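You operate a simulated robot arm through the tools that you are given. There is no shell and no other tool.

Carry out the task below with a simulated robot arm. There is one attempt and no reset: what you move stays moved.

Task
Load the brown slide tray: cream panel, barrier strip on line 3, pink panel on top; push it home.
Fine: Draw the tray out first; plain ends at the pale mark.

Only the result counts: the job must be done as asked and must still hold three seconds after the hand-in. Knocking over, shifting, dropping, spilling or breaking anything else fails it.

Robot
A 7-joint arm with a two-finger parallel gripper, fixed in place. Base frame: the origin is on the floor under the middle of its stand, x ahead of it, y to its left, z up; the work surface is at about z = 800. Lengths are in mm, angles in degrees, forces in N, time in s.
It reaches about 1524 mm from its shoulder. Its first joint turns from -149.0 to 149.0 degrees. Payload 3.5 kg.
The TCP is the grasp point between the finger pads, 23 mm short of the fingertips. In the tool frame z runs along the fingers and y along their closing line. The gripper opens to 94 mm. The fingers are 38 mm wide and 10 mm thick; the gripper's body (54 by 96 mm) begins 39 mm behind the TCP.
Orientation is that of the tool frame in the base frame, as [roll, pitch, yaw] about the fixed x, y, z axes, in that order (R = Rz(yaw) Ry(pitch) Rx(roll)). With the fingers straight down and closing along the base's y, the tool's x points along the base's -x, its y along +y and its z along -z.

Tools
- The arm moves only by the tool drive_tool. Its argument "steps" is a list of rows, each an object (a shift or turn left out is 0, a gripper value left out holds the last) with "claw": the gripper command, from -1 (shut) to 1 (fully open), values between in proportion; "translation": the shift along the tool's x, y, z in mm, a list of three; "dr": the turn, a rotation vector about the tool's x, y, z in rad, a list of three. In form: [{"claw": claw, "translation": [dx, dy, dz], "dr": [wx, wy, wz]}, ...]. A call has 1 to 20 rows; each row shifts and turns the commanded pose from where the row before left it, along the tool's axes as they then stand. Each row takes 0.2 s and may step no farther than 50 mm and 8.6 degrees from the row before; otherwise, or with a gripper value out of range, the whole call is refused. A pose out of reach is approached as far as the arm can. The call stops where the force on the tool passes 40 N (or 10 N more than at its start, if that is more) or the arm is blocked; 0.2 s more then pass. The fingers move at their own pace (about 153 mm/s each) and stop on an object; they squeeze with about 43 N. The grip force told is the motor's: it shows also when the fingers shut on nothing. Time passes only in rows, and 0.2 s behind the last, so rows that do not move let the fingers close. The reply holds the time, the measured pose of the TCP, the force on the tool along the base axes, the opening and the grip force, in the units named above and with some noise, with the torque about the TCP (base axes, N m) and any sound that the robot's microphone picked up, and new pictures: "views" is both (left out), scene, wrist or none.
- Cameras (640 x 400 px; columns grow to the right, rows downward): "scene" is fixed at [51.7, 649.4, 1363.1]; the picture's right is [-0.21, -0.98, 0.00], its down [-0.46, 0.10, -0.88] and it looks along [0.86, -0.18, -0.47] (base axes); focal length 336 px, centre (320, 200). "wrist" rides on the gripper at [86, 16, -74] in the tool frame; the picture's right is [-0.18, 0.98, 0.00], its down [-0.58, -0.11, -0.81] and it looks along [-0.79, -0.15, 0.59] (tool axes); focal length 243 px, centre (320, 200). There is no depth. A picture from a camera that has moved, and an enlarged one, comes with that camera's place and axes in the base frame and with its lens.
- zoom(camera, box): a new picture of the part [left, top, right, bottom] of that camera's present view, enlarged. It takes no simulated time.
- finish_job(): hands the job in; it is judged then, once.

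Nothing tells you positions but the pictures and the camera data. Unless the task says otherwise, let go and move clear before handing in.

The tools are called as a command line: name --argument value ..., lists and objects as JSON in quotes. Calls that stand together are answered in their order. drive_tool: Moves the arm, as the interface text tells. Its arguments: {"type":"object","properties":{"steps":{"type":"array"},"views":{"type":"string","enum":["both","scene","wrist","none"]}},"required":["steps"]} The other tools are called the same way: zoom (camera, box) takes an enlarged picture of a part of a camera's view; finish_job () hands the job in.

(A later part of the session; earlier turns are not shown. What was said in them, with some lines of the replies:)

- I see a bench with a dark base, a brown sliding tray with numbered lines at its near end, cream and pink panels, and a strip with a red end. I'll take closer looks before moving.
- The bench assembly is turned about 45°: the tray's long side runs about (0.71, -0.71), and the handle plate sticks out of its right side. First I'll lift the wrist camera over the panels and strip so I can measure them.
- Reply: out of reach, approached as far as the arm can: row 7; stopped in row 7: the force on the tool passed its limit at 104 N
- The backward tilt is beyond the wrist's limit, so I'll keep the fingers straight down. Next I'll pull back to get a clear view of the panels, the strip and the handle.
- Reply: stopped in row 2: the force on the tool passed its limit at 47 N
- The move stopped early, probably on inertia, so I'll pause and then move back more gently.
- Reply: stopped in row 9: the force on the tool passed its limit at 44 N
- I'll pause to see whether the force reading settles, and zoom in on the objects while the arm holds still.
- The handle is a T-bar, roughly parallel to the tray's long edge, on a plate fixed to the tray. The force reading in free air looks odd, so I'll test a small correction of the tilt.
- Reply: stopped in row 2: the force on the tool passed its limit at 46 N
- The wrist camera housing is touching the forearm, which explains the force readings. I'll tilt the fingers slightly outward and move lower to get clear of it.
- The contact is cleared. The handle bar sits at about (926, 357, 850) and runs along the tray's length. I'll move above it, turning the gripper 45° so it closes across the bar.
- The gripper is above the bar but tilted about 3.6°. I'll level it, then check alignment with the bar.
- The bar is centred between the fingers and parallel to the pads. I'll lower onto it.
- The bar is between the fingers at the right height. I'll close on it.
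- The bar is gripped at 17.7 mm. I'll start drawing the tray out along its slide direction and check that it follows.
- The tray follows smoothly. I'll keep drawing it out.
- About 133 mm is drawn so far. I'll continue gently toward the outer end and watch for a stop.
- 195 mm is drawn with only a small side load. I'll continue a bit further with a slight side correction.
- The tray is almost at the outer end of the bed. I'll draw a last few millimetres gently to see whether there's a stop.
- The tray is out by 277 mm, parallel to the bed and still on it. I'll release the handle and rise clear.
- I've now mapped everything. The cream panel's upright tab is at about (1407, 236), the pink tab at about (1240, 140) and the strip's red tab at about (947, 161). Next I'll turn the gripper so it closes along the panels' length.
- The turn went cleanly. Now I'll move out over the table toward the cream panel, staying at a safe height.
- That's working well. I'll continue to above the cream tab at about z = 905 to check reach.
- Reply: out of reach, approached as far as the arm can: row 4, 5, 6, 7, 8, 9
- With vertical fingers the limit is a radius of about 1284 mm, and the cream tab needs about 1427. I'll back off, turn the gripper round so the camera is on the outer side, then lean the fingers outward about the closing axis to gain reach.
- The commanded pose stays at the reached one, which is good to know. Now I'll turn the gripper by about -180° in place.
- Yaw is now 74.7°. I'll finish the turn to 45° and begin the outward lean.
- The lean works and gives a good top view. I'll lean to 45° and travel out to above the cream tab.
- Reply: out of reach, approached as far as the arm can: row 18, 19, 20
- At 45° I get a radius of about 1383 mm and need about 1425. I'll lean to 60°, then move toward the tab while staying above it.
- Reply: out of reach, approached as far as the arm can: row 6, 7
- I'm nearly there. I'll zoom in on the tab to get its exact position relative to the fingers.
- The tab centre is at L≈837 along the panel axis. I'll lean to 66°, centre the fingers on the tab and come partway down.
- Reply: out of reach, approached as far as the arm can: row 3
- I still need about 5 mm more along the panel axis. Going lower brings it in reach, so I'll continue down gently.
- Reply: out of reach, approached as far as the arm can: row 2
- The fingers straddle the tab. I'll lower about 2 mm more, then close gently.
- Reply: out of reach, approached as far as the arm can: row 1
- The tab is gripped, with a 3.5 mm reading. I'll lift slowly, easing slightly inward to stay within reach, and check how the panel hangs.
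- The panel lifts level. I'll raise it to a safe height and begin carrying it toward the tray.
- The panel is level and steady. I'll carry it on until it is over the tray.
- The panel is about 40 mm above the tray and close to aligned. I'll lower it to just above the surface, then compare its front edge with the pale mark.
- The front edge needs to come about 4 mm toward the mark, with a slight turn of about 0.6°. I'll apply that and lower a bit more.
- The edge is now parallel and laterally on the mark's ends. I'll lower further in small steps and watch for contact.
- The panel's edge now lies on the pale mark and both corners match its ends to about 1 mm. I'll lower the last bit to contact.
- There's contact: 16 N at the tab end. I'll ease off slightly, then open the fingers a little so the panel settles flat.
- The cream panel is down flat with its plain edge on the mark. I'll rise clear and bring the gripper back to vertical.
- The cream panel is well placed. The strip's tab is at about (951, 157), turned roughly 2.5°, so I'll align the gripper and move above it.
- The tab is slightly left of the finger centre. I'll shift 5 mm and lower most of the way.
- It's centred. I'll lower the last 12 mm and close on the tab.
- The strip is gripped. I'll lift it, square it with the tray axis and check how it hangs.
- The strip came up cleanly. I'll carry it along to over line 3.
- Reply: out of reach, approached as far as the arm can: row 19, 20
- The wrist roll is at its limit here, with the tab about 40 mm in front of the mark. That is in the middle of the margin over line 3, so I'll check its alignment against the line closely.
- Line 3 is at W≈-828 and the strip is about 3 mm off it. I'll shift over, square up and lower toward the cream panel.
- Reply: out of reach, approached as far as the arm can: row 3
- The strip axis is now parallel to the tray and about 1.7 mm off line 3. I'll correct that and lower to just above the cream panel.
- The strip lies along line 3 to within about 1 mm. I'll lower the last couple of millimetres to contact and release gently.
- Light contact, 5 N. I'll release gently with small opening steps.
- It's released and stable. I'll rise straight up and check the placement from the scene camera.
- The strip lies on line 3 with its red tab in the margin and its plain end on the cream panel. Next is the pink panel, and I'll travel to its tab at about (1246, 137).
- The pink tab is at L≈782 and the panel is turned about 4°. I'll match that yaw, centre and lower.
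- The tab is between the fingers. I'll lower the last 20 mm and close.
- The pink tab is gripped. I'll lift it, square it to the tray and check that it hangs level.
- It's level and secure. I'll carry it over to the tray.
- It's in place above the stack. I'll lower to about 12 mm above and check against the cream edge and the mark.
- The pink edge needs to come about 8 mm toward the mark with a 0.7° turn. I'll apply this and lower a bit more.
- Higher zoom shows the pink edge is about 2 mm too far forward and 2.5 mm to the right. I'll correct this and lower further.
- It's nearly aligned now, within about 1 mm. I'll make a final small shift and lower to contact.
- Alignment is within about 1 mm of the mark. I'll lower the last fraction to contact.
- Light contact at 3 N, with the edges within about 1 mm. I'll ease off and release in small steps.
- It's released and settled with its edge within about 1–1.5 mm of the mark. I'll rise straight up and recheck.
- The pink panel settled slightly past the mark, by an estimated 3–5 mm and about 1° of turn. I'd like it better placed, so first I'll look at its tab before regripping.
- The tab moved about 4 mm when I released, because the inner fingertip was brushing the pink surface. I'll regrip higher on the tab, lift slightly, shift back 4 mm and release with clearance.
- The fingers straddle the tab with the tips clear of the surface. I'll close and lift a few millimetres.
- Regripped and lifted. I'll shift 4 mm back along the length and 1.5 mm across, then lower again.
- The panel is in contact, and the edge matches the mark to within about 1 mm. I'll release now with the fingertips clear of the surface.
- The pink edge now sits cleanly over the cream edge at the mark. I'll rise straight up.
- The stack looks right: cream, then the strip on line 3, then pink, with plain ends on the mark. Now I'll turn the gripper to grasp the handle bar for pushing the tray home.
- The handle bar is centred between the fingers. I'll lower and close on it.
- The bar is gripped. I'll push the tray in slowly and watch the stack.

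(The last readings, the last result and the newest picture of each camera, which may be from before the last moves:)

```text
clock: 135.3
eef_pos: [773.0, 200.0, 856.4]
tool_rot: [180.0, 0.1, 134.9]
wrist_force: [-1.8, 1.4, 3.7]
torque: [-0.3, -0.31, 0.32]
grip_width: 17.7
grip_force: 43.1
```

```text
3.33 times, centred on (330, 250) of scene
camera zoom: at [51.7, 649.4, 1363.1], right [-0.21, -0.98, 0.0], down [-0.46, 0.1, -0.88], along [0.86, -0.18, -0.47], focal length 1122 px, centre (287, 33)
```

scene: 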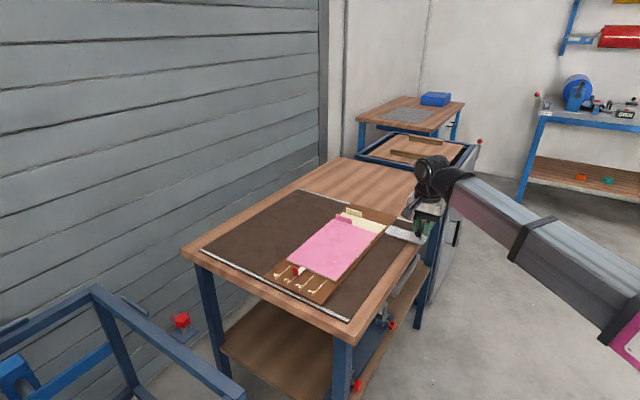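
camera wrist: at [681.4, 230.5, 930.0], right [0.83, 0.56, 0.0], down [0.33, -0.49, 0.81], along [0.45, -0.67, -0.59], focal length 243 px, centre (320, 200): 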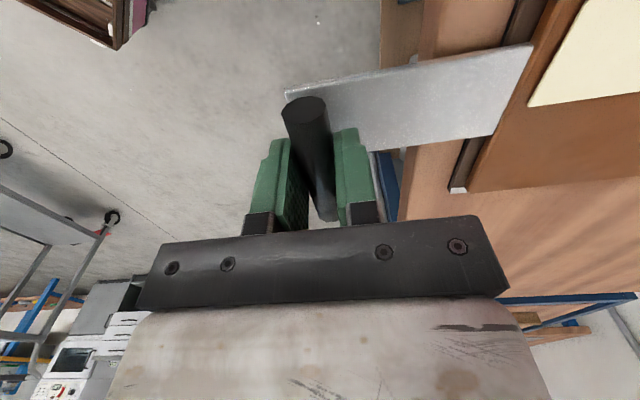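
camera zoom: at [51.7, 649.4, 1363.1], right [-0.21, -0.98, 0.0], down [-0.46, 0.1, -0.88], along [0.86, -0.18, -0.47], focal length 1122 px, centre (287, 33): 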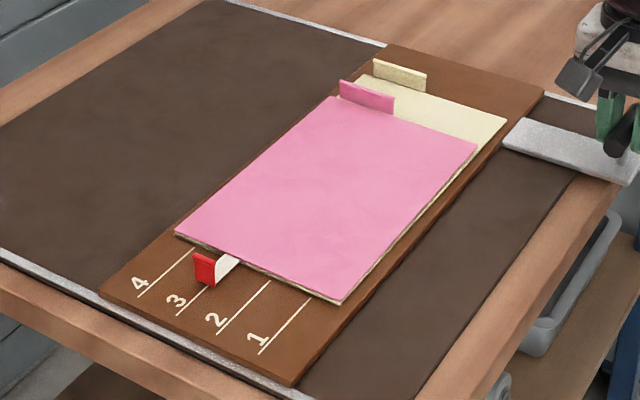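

The stack rides along undisturbed. I'll continue at the same slow pace.

drive_tool --steps '[{"claw": -1, "translation": [0, 2, 0]}, {"translation": [0, 4, 0]}, {"translation": [0, 6, 0]}, {"translation": [0, 8, 0]}, {"translation": [0, 9, 0]}, {"translation": [0, 9, 0]}, {"translation": [0, 9, 0]}, {"translation": [0, 9, 0]}, {"translation": [0, 9, 0]}, {"translation": [0, 9, 0]}, {"translation": [0, 9, 0]}, {"translation": [0, 9, 0]}, {"translation": [0, 9, 0]}, {"translation": [0, 9, 0]}, {"translation": [0, 7, 0]}, {"translation": [0, 5, 0]}, {"translation": [0, 3, 0]}, {"translation": [0, 1, 0]}, {}]' --views "scene"

zoom --camera "scene" --box '[210, 180, 370, 300]'

```text
clock: 139.3
eef_pos: [862.8, 289.5, 854.6]
tool_rot: [-180.0, 0.1, 134.9]
wrist_force: [-2.5, 2.7, 0.5]
torque: [-0.82, -0.9, 0.57]
grip_width: 17.5
grip_force: 42.8
```

scene: 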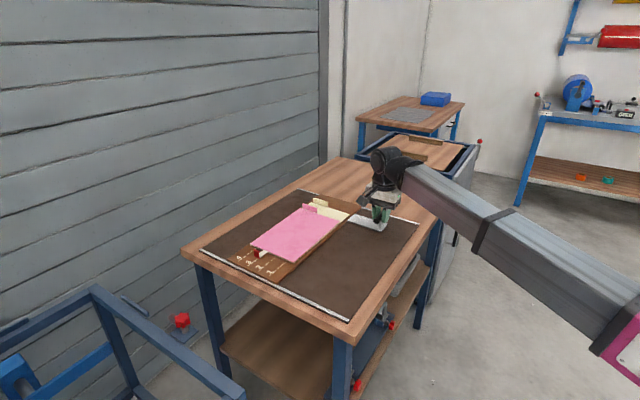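

```text
3.33 times, centred on (290, 240) of scene
camera zoom: at [51.7, 649.4, 1363.1], right [-0.21, -0.98, 0.0], down [-0.46, 0.1, -0.88], along [0.86, -0.18, -0.47], focal length 1122 px, centre (420, 67)
```

zoom: 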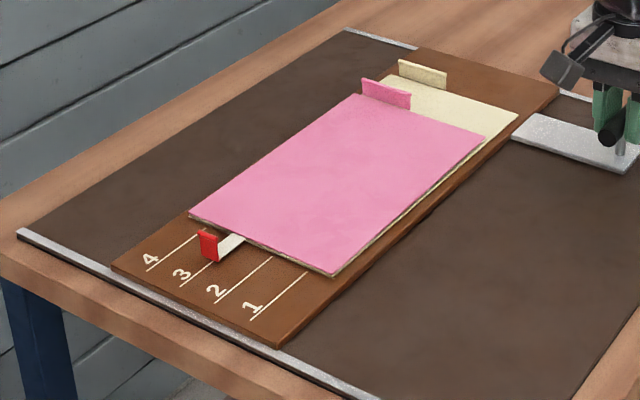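

That's two-thirds of the way. I'll continue, slowing down near the end.

drive_tool --steps '[{"claw": -1, "translation": [0, 2, 0]}, {"translation": [0, 4, 0]}, {"translation": [0, 6, 0]}, {"translation": [0, 8, 0]}, {"translation": [0, 9, 0]}, {"translation": [0, 9, 0]}, {"translation": [0, 9, 0]}, {"translation": [0, 9, 0]}, {"translation": [0, 7, 0]}, {"translation": [0, 6, 0]}, {"translation": [0, 5, 0]}, {"translation": [0, 4, 0]}, {"translation": [0, 3, 0]}, {"translation": [0, 2, 0]}, {"translation": [0, 1, 0]}, {}]' --views "scene"

zoom --camera "scene" --box '[190, 220, 290, 282]'

```text
clock: 142.7
eef_pos: [921.2, 349.3, 856.0]
tool_rot: [179.9, -0.1, 135.0]
wrist_force: [-4.0, 2.5, -1.0]
torque: [-0.48, -0.47, 0.53]
grip_width: 17.6
grip_force: 43.0
```

scene: 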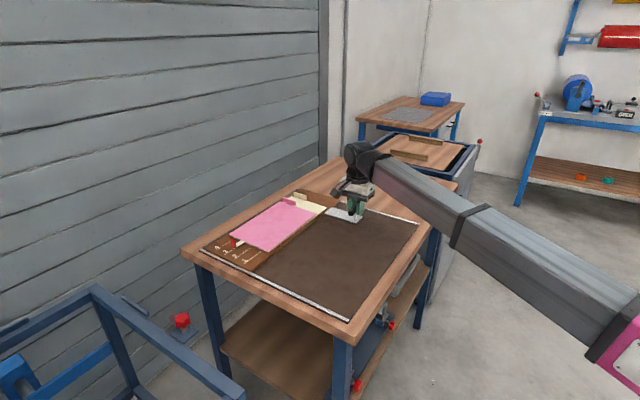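

```text
6.40 times, centred on (240, 251) of scene
camera zoom: at [51.7, 649.4, 1363.1], right [-0.21, -0.98, 0.0], down [-0.46, 0.1, -0.88], along [0.86, -0.18, -0.47], focal length 2153 px, centre (832, -126)
```

zoom: 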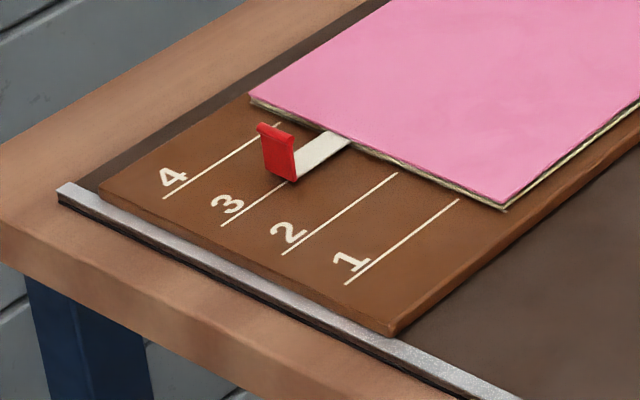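

About 11 mm remain to the original home position. I'll do the final approach in small steps and watch for a stop.

drive_tool --steps '[{"claw": -1, "translation": [0, 1, 0]}, {"translation": [0, 1.5, 0]}, {"translation": [0, 1.5, 0]}, {"translation": [0, 1.5, 0]}, {"translation": [0, 1.5, 0]}, {"translation": [0, 1.5, 0]}, {"translation": [0, 1, 0]}, {}]' --views "none"

zoom --camera "scene" --box '[190, 220, 290, 282]'

```text
clock: 144.5
eef_pos: [927.7, 356.8, 855.4]
tool_rot: [-179.9, 0.0, 134.9]
wrist_force: [-5.7, 6.9, 0.0]
torque: [0.22, 0.26, 0.52]
grip_width: 17.5
grip_force: 42.7
```

```text
6.40 times, centred on (240, 251) of scene
camera zoom: at [51.7, 649.4, 1363.1], right [-0.21, -0.98, 0.0], down [-0.46, 0.1, -0.88], along [0.86, -0.18, -0.47], focal length 2153 px, centre (832, -126)
```

zoom: 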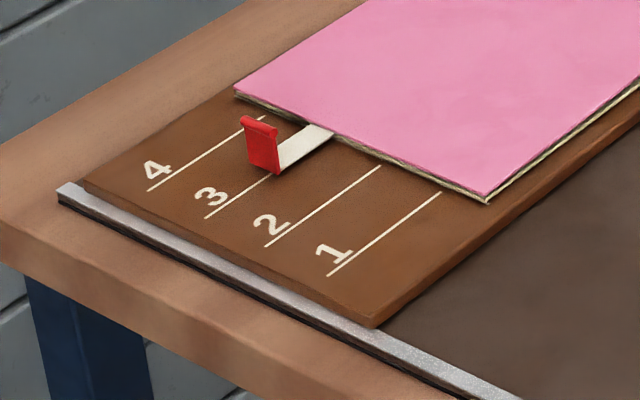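

About 3.5 mm to go. I'll relieve the small side load and ease in to the stop.

drive_tool --steps '[{"claw": -1, "translation": [0.5, 1, 0]}, {"translation": [0.3, 1, 0]}, {"translation": [0, 1, 0]}, {}]' --views "none"

zoom --camera "scene" --box '[190, 220, 290, 282]'

```text
clock: 145.5
eef_pos: [931.9, 357.9, 856.0]
tool_rot: [180.0, -0.1, 134.9]
wrist_force: [0.1, 4.8, 0.6]
torque: [0.64, 0.64, 0.65]
grip_width: 17.6
grip_force: 43.3
```

```text
6.40 times, centred on (240, 251) of scene
camera zoom: at [51.7, 649.4, 1363.1], right [-0.21, -0.98, 0.0], down [-0.46, 0.1, -0.88], along [0.86, -0.18, -0.47], focal length 2153 px, centre (832, -126)
```

zoom: 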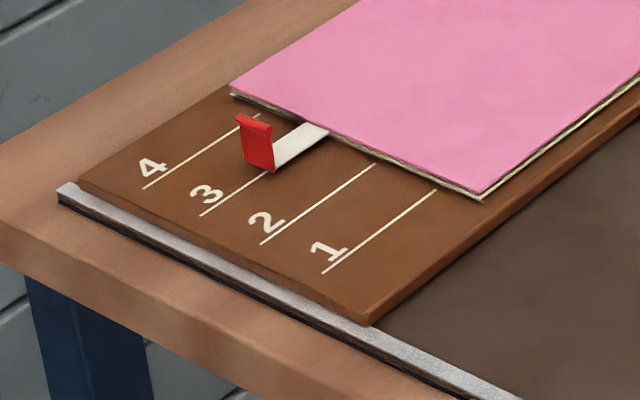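

drive_tool --steps '[{"claw": -1, "translation": [0, 0.8, 0]}, {"translation": [0, 0.7, 0]}, {}]' --views "none"

zoom --camera "scene" --box '[190, 220, 290, 282]'

```text
clock: 146.3
eef_pos: [931.0, 358.7, 856.3]
tool_rot: [-180.0, 0.1, 134.9]
wrist_force: [4.1, 1.0, 8.5]
torque: [0.48, 0.51, 0.63]
grip_width: 17.7
grip_force: 42.3
```

```text
6.40 times, centred on (240, 251) of scene
camera zoom: at [51.7, 649.4, 1363.1], right [-0.21, -0.98, 0.0], down [-0.46, 0.1, -0.88], along [0.86, -0.18, -0.47], focal length 2153 px, centre (832, -126)
```

zoom: 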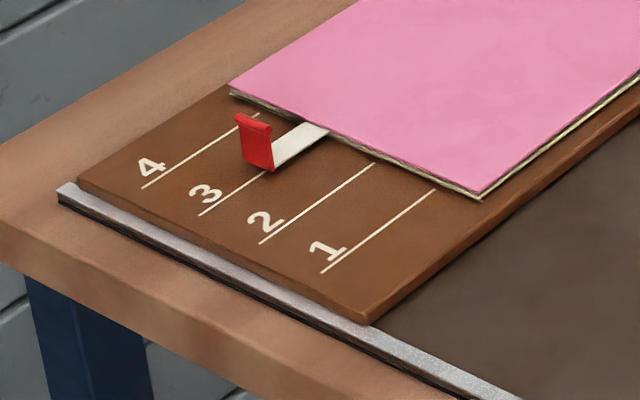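

drive_tool --steps '[{"claw": -1, "translation": [0, 1, 0]}, {"translation": [0, 1, 0]}, {}]' --views "none"

zoom --camera "scene" --box '[190, 220, 290, 282]'

```text
clock: 147.1
eef_pos: [932.0, 360.3, 855.9]
tool_rot: [-180.0, 0.1, 134.8]
wrist_force: [-1.0, -4.5, 13.0]
torque: [-0.49, -0.27, 0.63]
grip_width: 17.8
grip_force: 43.2
```

```text
6.40 times, centred on (240, 251) of scene
camera zoom: at [51.7, 649.4, 1363.1], right [-0.21, -0.98, 0.0], down [-0.46, 0.1, -0.88], along [0.86, -0.18, -0.47], focal length 2153 px, centre (832, -126)
```

zoom: 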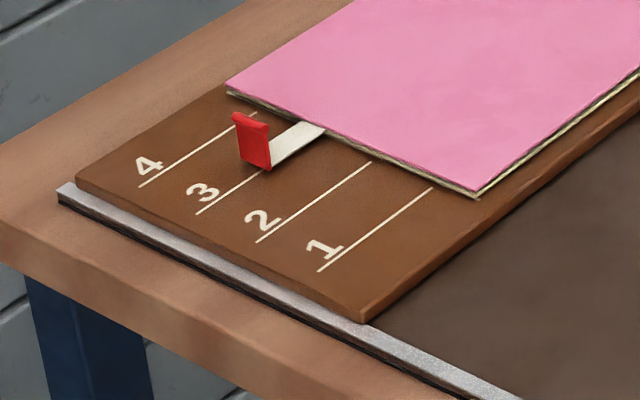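

The tray is back at its original home position. I'll press gently 2 mm more to feel for a stop.

drive_tool --steps '[{"claw": -1, "translation": [0, 1, -0.5]}, {"translation": [0, 1, -0.5]}, {}, {}]' --views "none"

zoom --camera "scene" --box '[190, 220, 290, 282]'

```text
clock: 148.1
eef_pos: [933.3, 362.5, 855.8]
tool_rot: [-180.0, -0.1, 134.9]
wrist_force: [-8.9, -10.4, 0.1]
torque: [-0.57, -0.34, 1.0]
grip_width: 17.6
grip_force: 43.4
```

```text
6.40 times, centred on (240, 251) of scene
camera zoom: at [51.7, 649.4, 1363.1], right [-0.21, -0.98, 0.0], down [-0.46, 0.1, -0.88], along [0.86, -0.18, -0.47], focal length 2153 px, centre (832, -126)
```

zoom: 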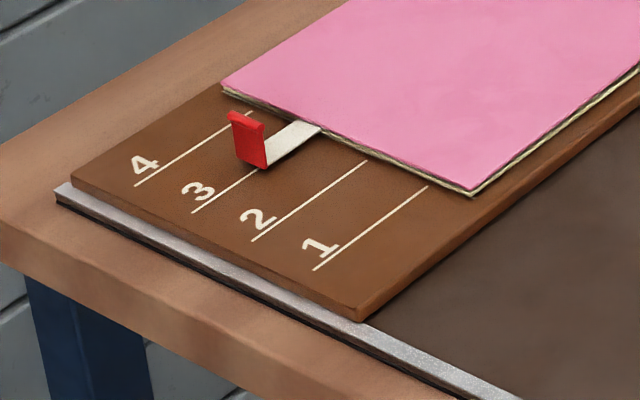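

zoom --camera "scene" --box '[190, 235, 230, 260]'

zoom --camera "scene" --box '[190, 180, 430, 330]'

```text
16.00 times, centred on (210, 248) of scene
camera zoom: at [51.7, 649.4, 1363.1], right [-0.21, -0.98, 0.0], down [-0.46, 0.1, -0.88], along [0.86, -0.18, -0.47], focal length 5384 px, centre (2080, -560)
```

zoom: 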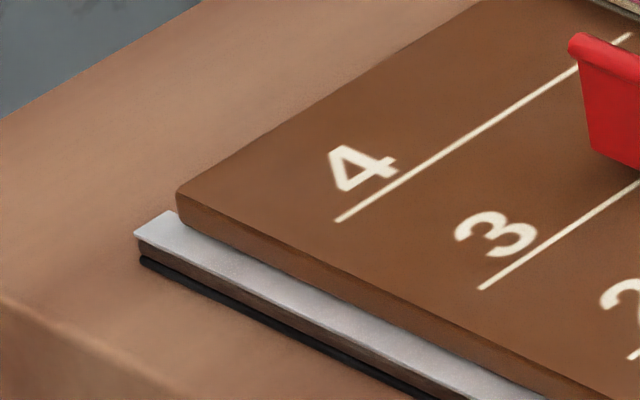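

```text
2.67 times, centred on (310, 255) of scene
camera zoom: at [51.7, 649.4, 1363.1], right [-0.21, -0.98, 0.0], down [-0.46, 0.1, -0.88], along [0.86, -0.18, -0.47], focal length 897 px, centre (347, 53)
```

zoom: 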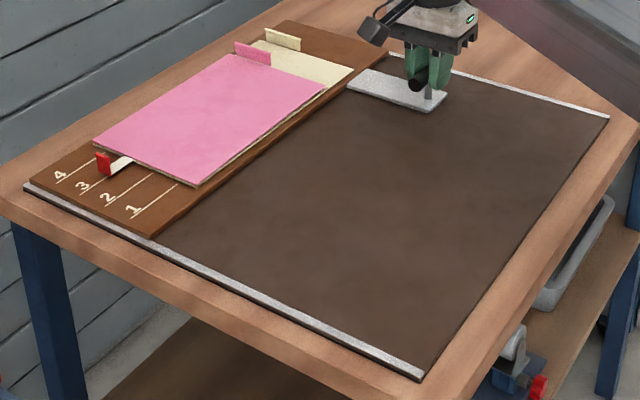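

I felt the stop, about 14 N resistance, and the base itself just began to creep about 1 mm. So the tray is fully home; I'll relax the push and release the handle.

drive_tool --steps '[{"claw": -1, "translation": [0, -0.6, 0]}, {"translation": [0, -0.6, 0]}, {}]' --views "none"

zoom --camera "scene" --box '[190, 235, 230, 260]'

```text
clock: 148.9
eef_pos: [934.9, 362.1, 853.5]
tool_rot: [-180.0, 0.0, 135.0]
wrist_force: [6.9, -10.1, 0.1]
torque: [0.61, 0.69, 1.03]
grip_width: 17.5
grip_force: 43.2
```

```text
16.00 times, centred on (210, 248) of scene
camera zoom: at [51.7, 649.4, 1363.1], right [-0.21, -0.98, 0.0], down [-0.46, 0.1, -0.88], along [0.86, -0.18, -0.47], focal length 5384 px, centre (2080, -560)
```

zoom: 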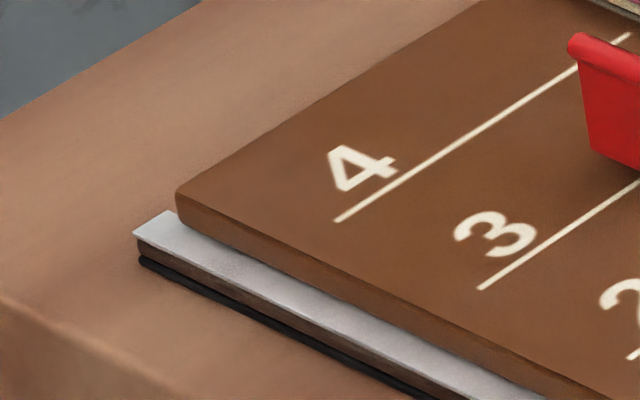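

I'll relieve the side load, then open and rise.

drive_tool --steps '[{"claw": -1, "translation": [-0.5, 0, 0]}, {}, {"claw": -0.5}, {"claw": 0}, {"claw": 0.5}, {"claw": 1}, {}, {"translation": [0, 0, -4]}, {"translation": [0, 0, -10]}, {"translation": [0, 0, -20]}, {"translation": [0, 0, -25]}, {"translation": [0, 0, -25]}, {"translation": [0, 0, -15]}, {"translation": [0, 0, -5]}, {}]' --views "both"

zoom --camera "scene" --box '[190, 220, 290, 282]'

zoom --camera "scene" --box '[190, 180, 430, 330]'

```text
clock: 152.1
eef_pos: [933.0, 360.7, 959.8]
tool_rot: [-179.9, -0.1, 134.9]
wrist_force: [0.1, 0.4, -0.4]
torque: [0.0, 0.01, 0.02]
grip_width: 93.8
grip_force: 0.0
camera wrist: at [884.2, 433.6, 1034.7], right [0.83, 0.56, 0.0], down [0.33, -0.49, 0.81], along [0.45, -0.67, -0.59], focal length 243 px, centre (320, 200)
```

scene: 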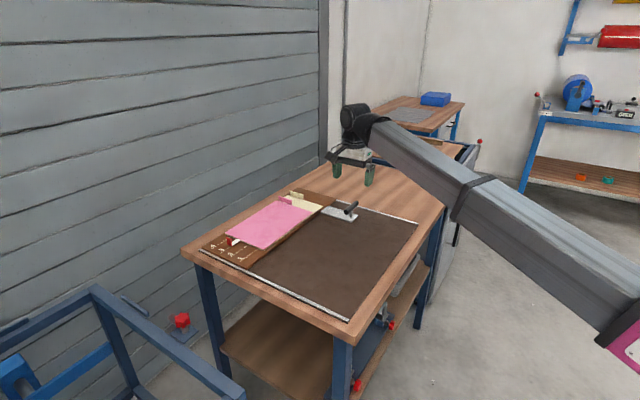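
wrist: 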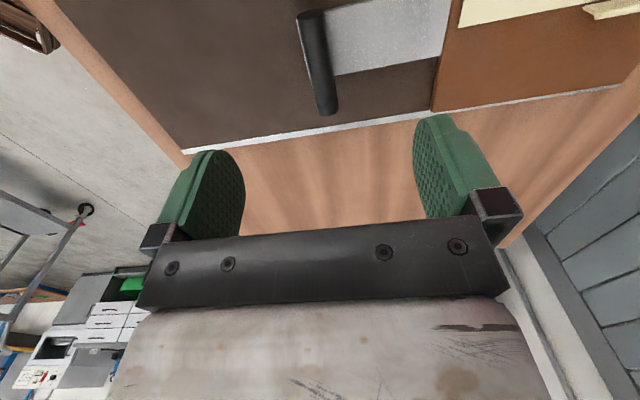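

```text
6.40 times, centred on (240, 251) of scene
camera zoom: at [51.7, 649.4, 1363.1], right [-0.21, -0.98, 0.0], down [-0.46, 0.1, -0.88], along [0.86, -0.18, -0.47], focal length 2153 px, centre (832, -126)
```

zoom: 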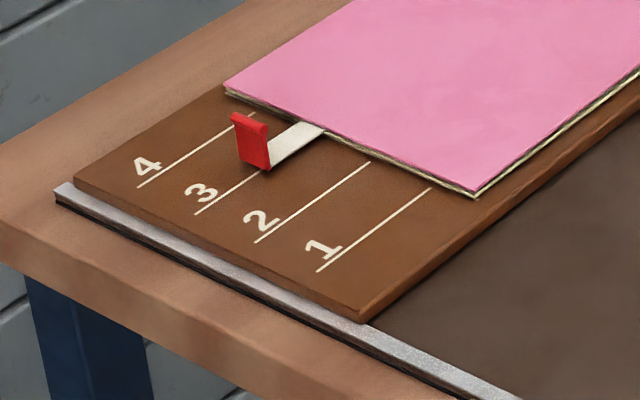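

```text
2.67 times, centred on (310, 255) of scene
camera zoom: at [51.7, 649.4, 1363.1], right [-0.21, -0.98, 0.0], down [-0.46, 0.1, -0.88], along [0.86, -0.18, -0.47], focal length 897 px, centre (347, 53)
```

zoom: 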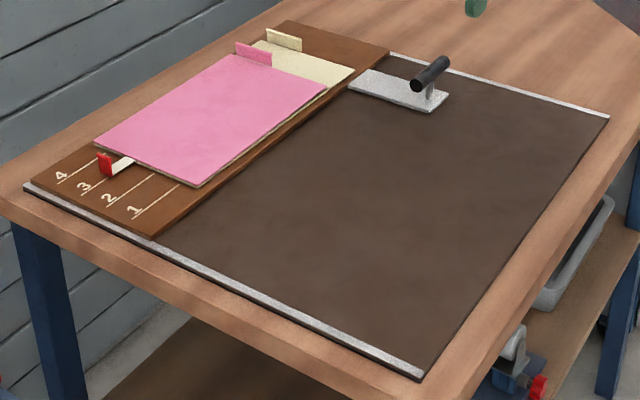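

The tray is home relative to its bed, matching the start. I'll check the stack closely after the move.

zoom --camera "scene" --box '[215, 228, 255, 253]'

zoom --camera "scene" --box '[240, 235, 280, 260]'

zoom --camera "scene" --box '[210, 185, 330, 260]'

```text
16.00 times, centred on (235, 240) of scene
camera zoom: at [51.7, 649.4, 1363.1], right [-0.21, -0.98, 0.0], down [-0.46, 0.1, -0.88], along [0.86, -0.18, -0.47], focal length 5384 px, centre (1680, -448)
```

zoom: 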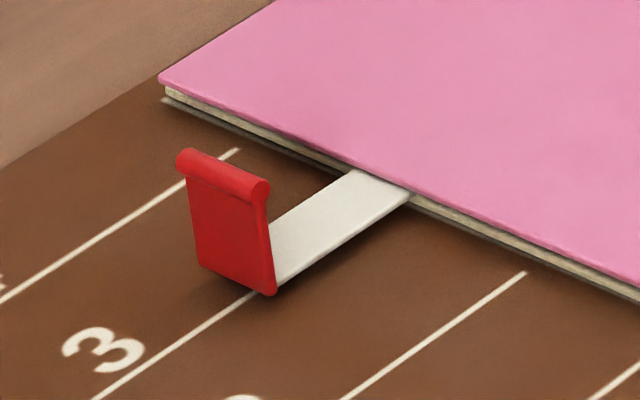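

```text
16.00 times, centred on (260, 248) of scene
camera zoom: at [51.7, 649.4, 1363.1], right [-0.21, -0.98, 0.0], down [-0.46, 0.1, -0.88], along [0.86, -0.18, -0.47], focal length 5384 px, centre (1280, -560)
```

zoom: 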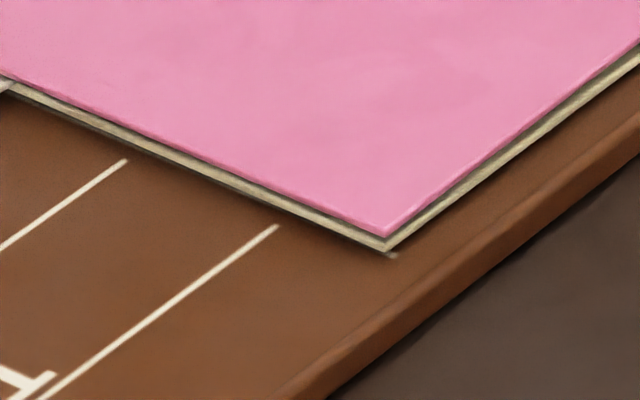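

```text
5.33 times, centred on (270, 222) of scene
camera zoom: at [51.7, 649.4, 1363.1], right [-0.21, -0.98, 0.0], down [-0.46, 0.1, -0.88], along [0.86, -0.18, -0.47], focal length 1794 px, centre (587, 80)
```

zoom: 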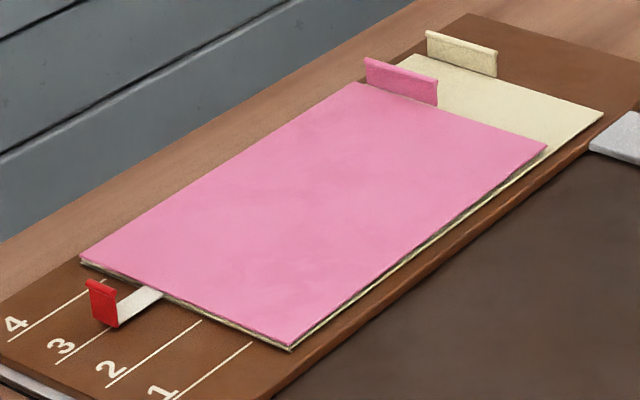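

Everything checks out. Both plain ends are on the mark, the strip lies along line 3 with its tab in the margin, and the tray is home. I'll move the arm clear and let things settle.

drive_tool --steps '[{"claw": 1, "translation": [0, -8, -5]}, {"translation": [0, -18, -8]}, {"translation": [0, -25, -8]}, {"translation": [0, -25, -8]}, {"translation": [0, -25, -5]}, {"translation": [0, -25, 0]}, {"translation": [0, -18, 0]}, {"translation": [0, -8, 0]}, {}, {}, {}]' --views "both"

zoom --camera "scene" --box '[190, 180, 430, 330]'

zoom --camera "scene" --box '[190, 220, 290, 282]'

```text
clock: 154.5
eef_pos: [826.2, 254.4, 994.3]
tool_rot: [-180.0, 0.0, 134.9]
wrist_force: [-0.7, 0.0, 0.2]
torque: [0.01, -0.02, 0.0]
grip_width: 94.4
grip_force: 0.0
camera wrist: at [776.8, 326.5, 1068.6], right [0.83, 0.56, 0.0], down [0.33, -0.49, 0.81], along [0.45, -0.67, -0.59], focal length 243 px, centre (320, 200)
```

scene: 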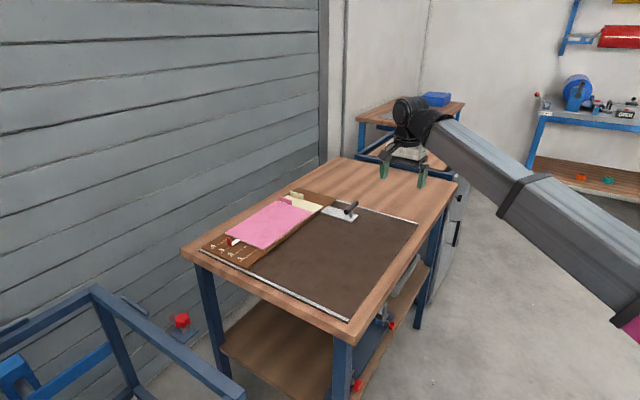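
wrist: 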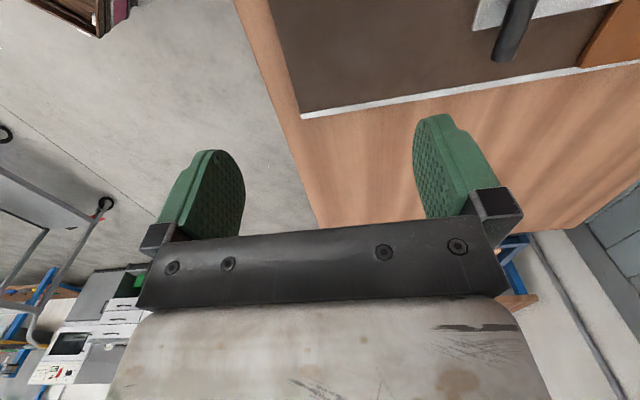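

```text
2.67 times, centred on (310, 255) of scene
camera zoom: at [51.7, 649.4, 1363.1], right [-0.21, -0.98, 0.0], down [-0.46, 0.1, -0.88], along [0.86, -0.18, -0.47], focal length 897 px, centre (347, 53)
```

zoom: 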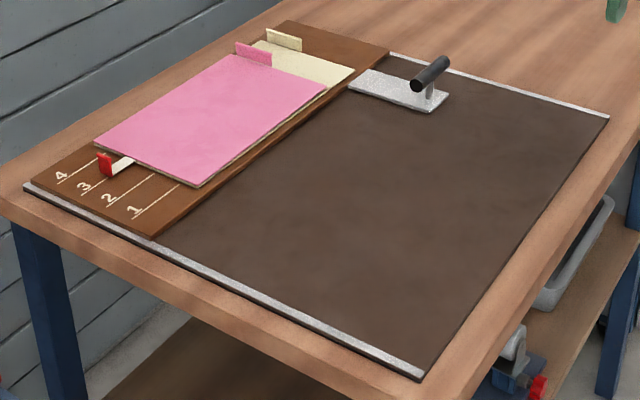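

```text
6.40 times, centred on (240, 251) of scene
camera zoom: at [51.7, 649.4, 1363.1], right [-0.21, -0.98, 0.0], down [-0.46, 0.1, -0.88], along [0.86, -0.18, -0.47], focal length 2153 px, centre (832, -126)
```

zoom: 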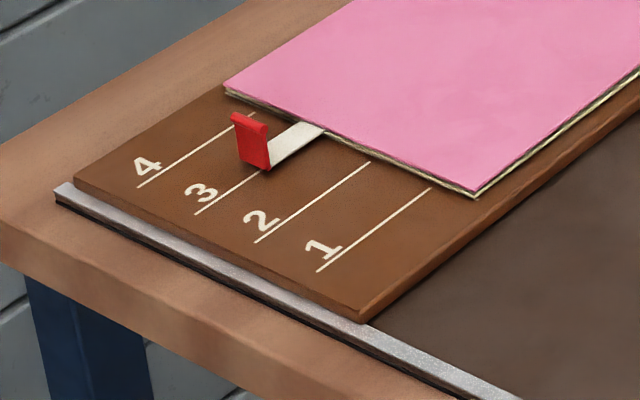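

The tray is home with the stack in place and stable: cream at the bottom, the barrier strip on line 3, pink on top, and the panels' plain ends at the pale mark. The arm is clear, so I'm handing in.

finish_job

```text
The job is handed in.
```

The job is handed in. The brown tray is loaded and pushed home, and the arm is clear of it.

- **Cream panel:** it lies on the tray with its plain end on the pale mark, within about 1 mm.
- **Barrier strip:** it lies along line 3, within about 1 mm, between the two panels. I left its red tab standing in the margin, about 38 mm in front of the mark. I took "plain ends at the pale mark" to mean the two panels. With the strip's plain end there instead, its upright tab would sit under the pink panel or overhang the tray.
- **Pink panel:** it is on top, with its plain end on the mark to about 1–2 mm. It slipped about 4 mm when I first let go, so I regripped it and set it back.
- **Tray:** I drew it out 277 mm to load it. It is now back where it started relative to its bed.

On the last push I felt the end stop, and the bed itself shifted about 1 mm on the bench. Nothing else on the bench moved that I could see.
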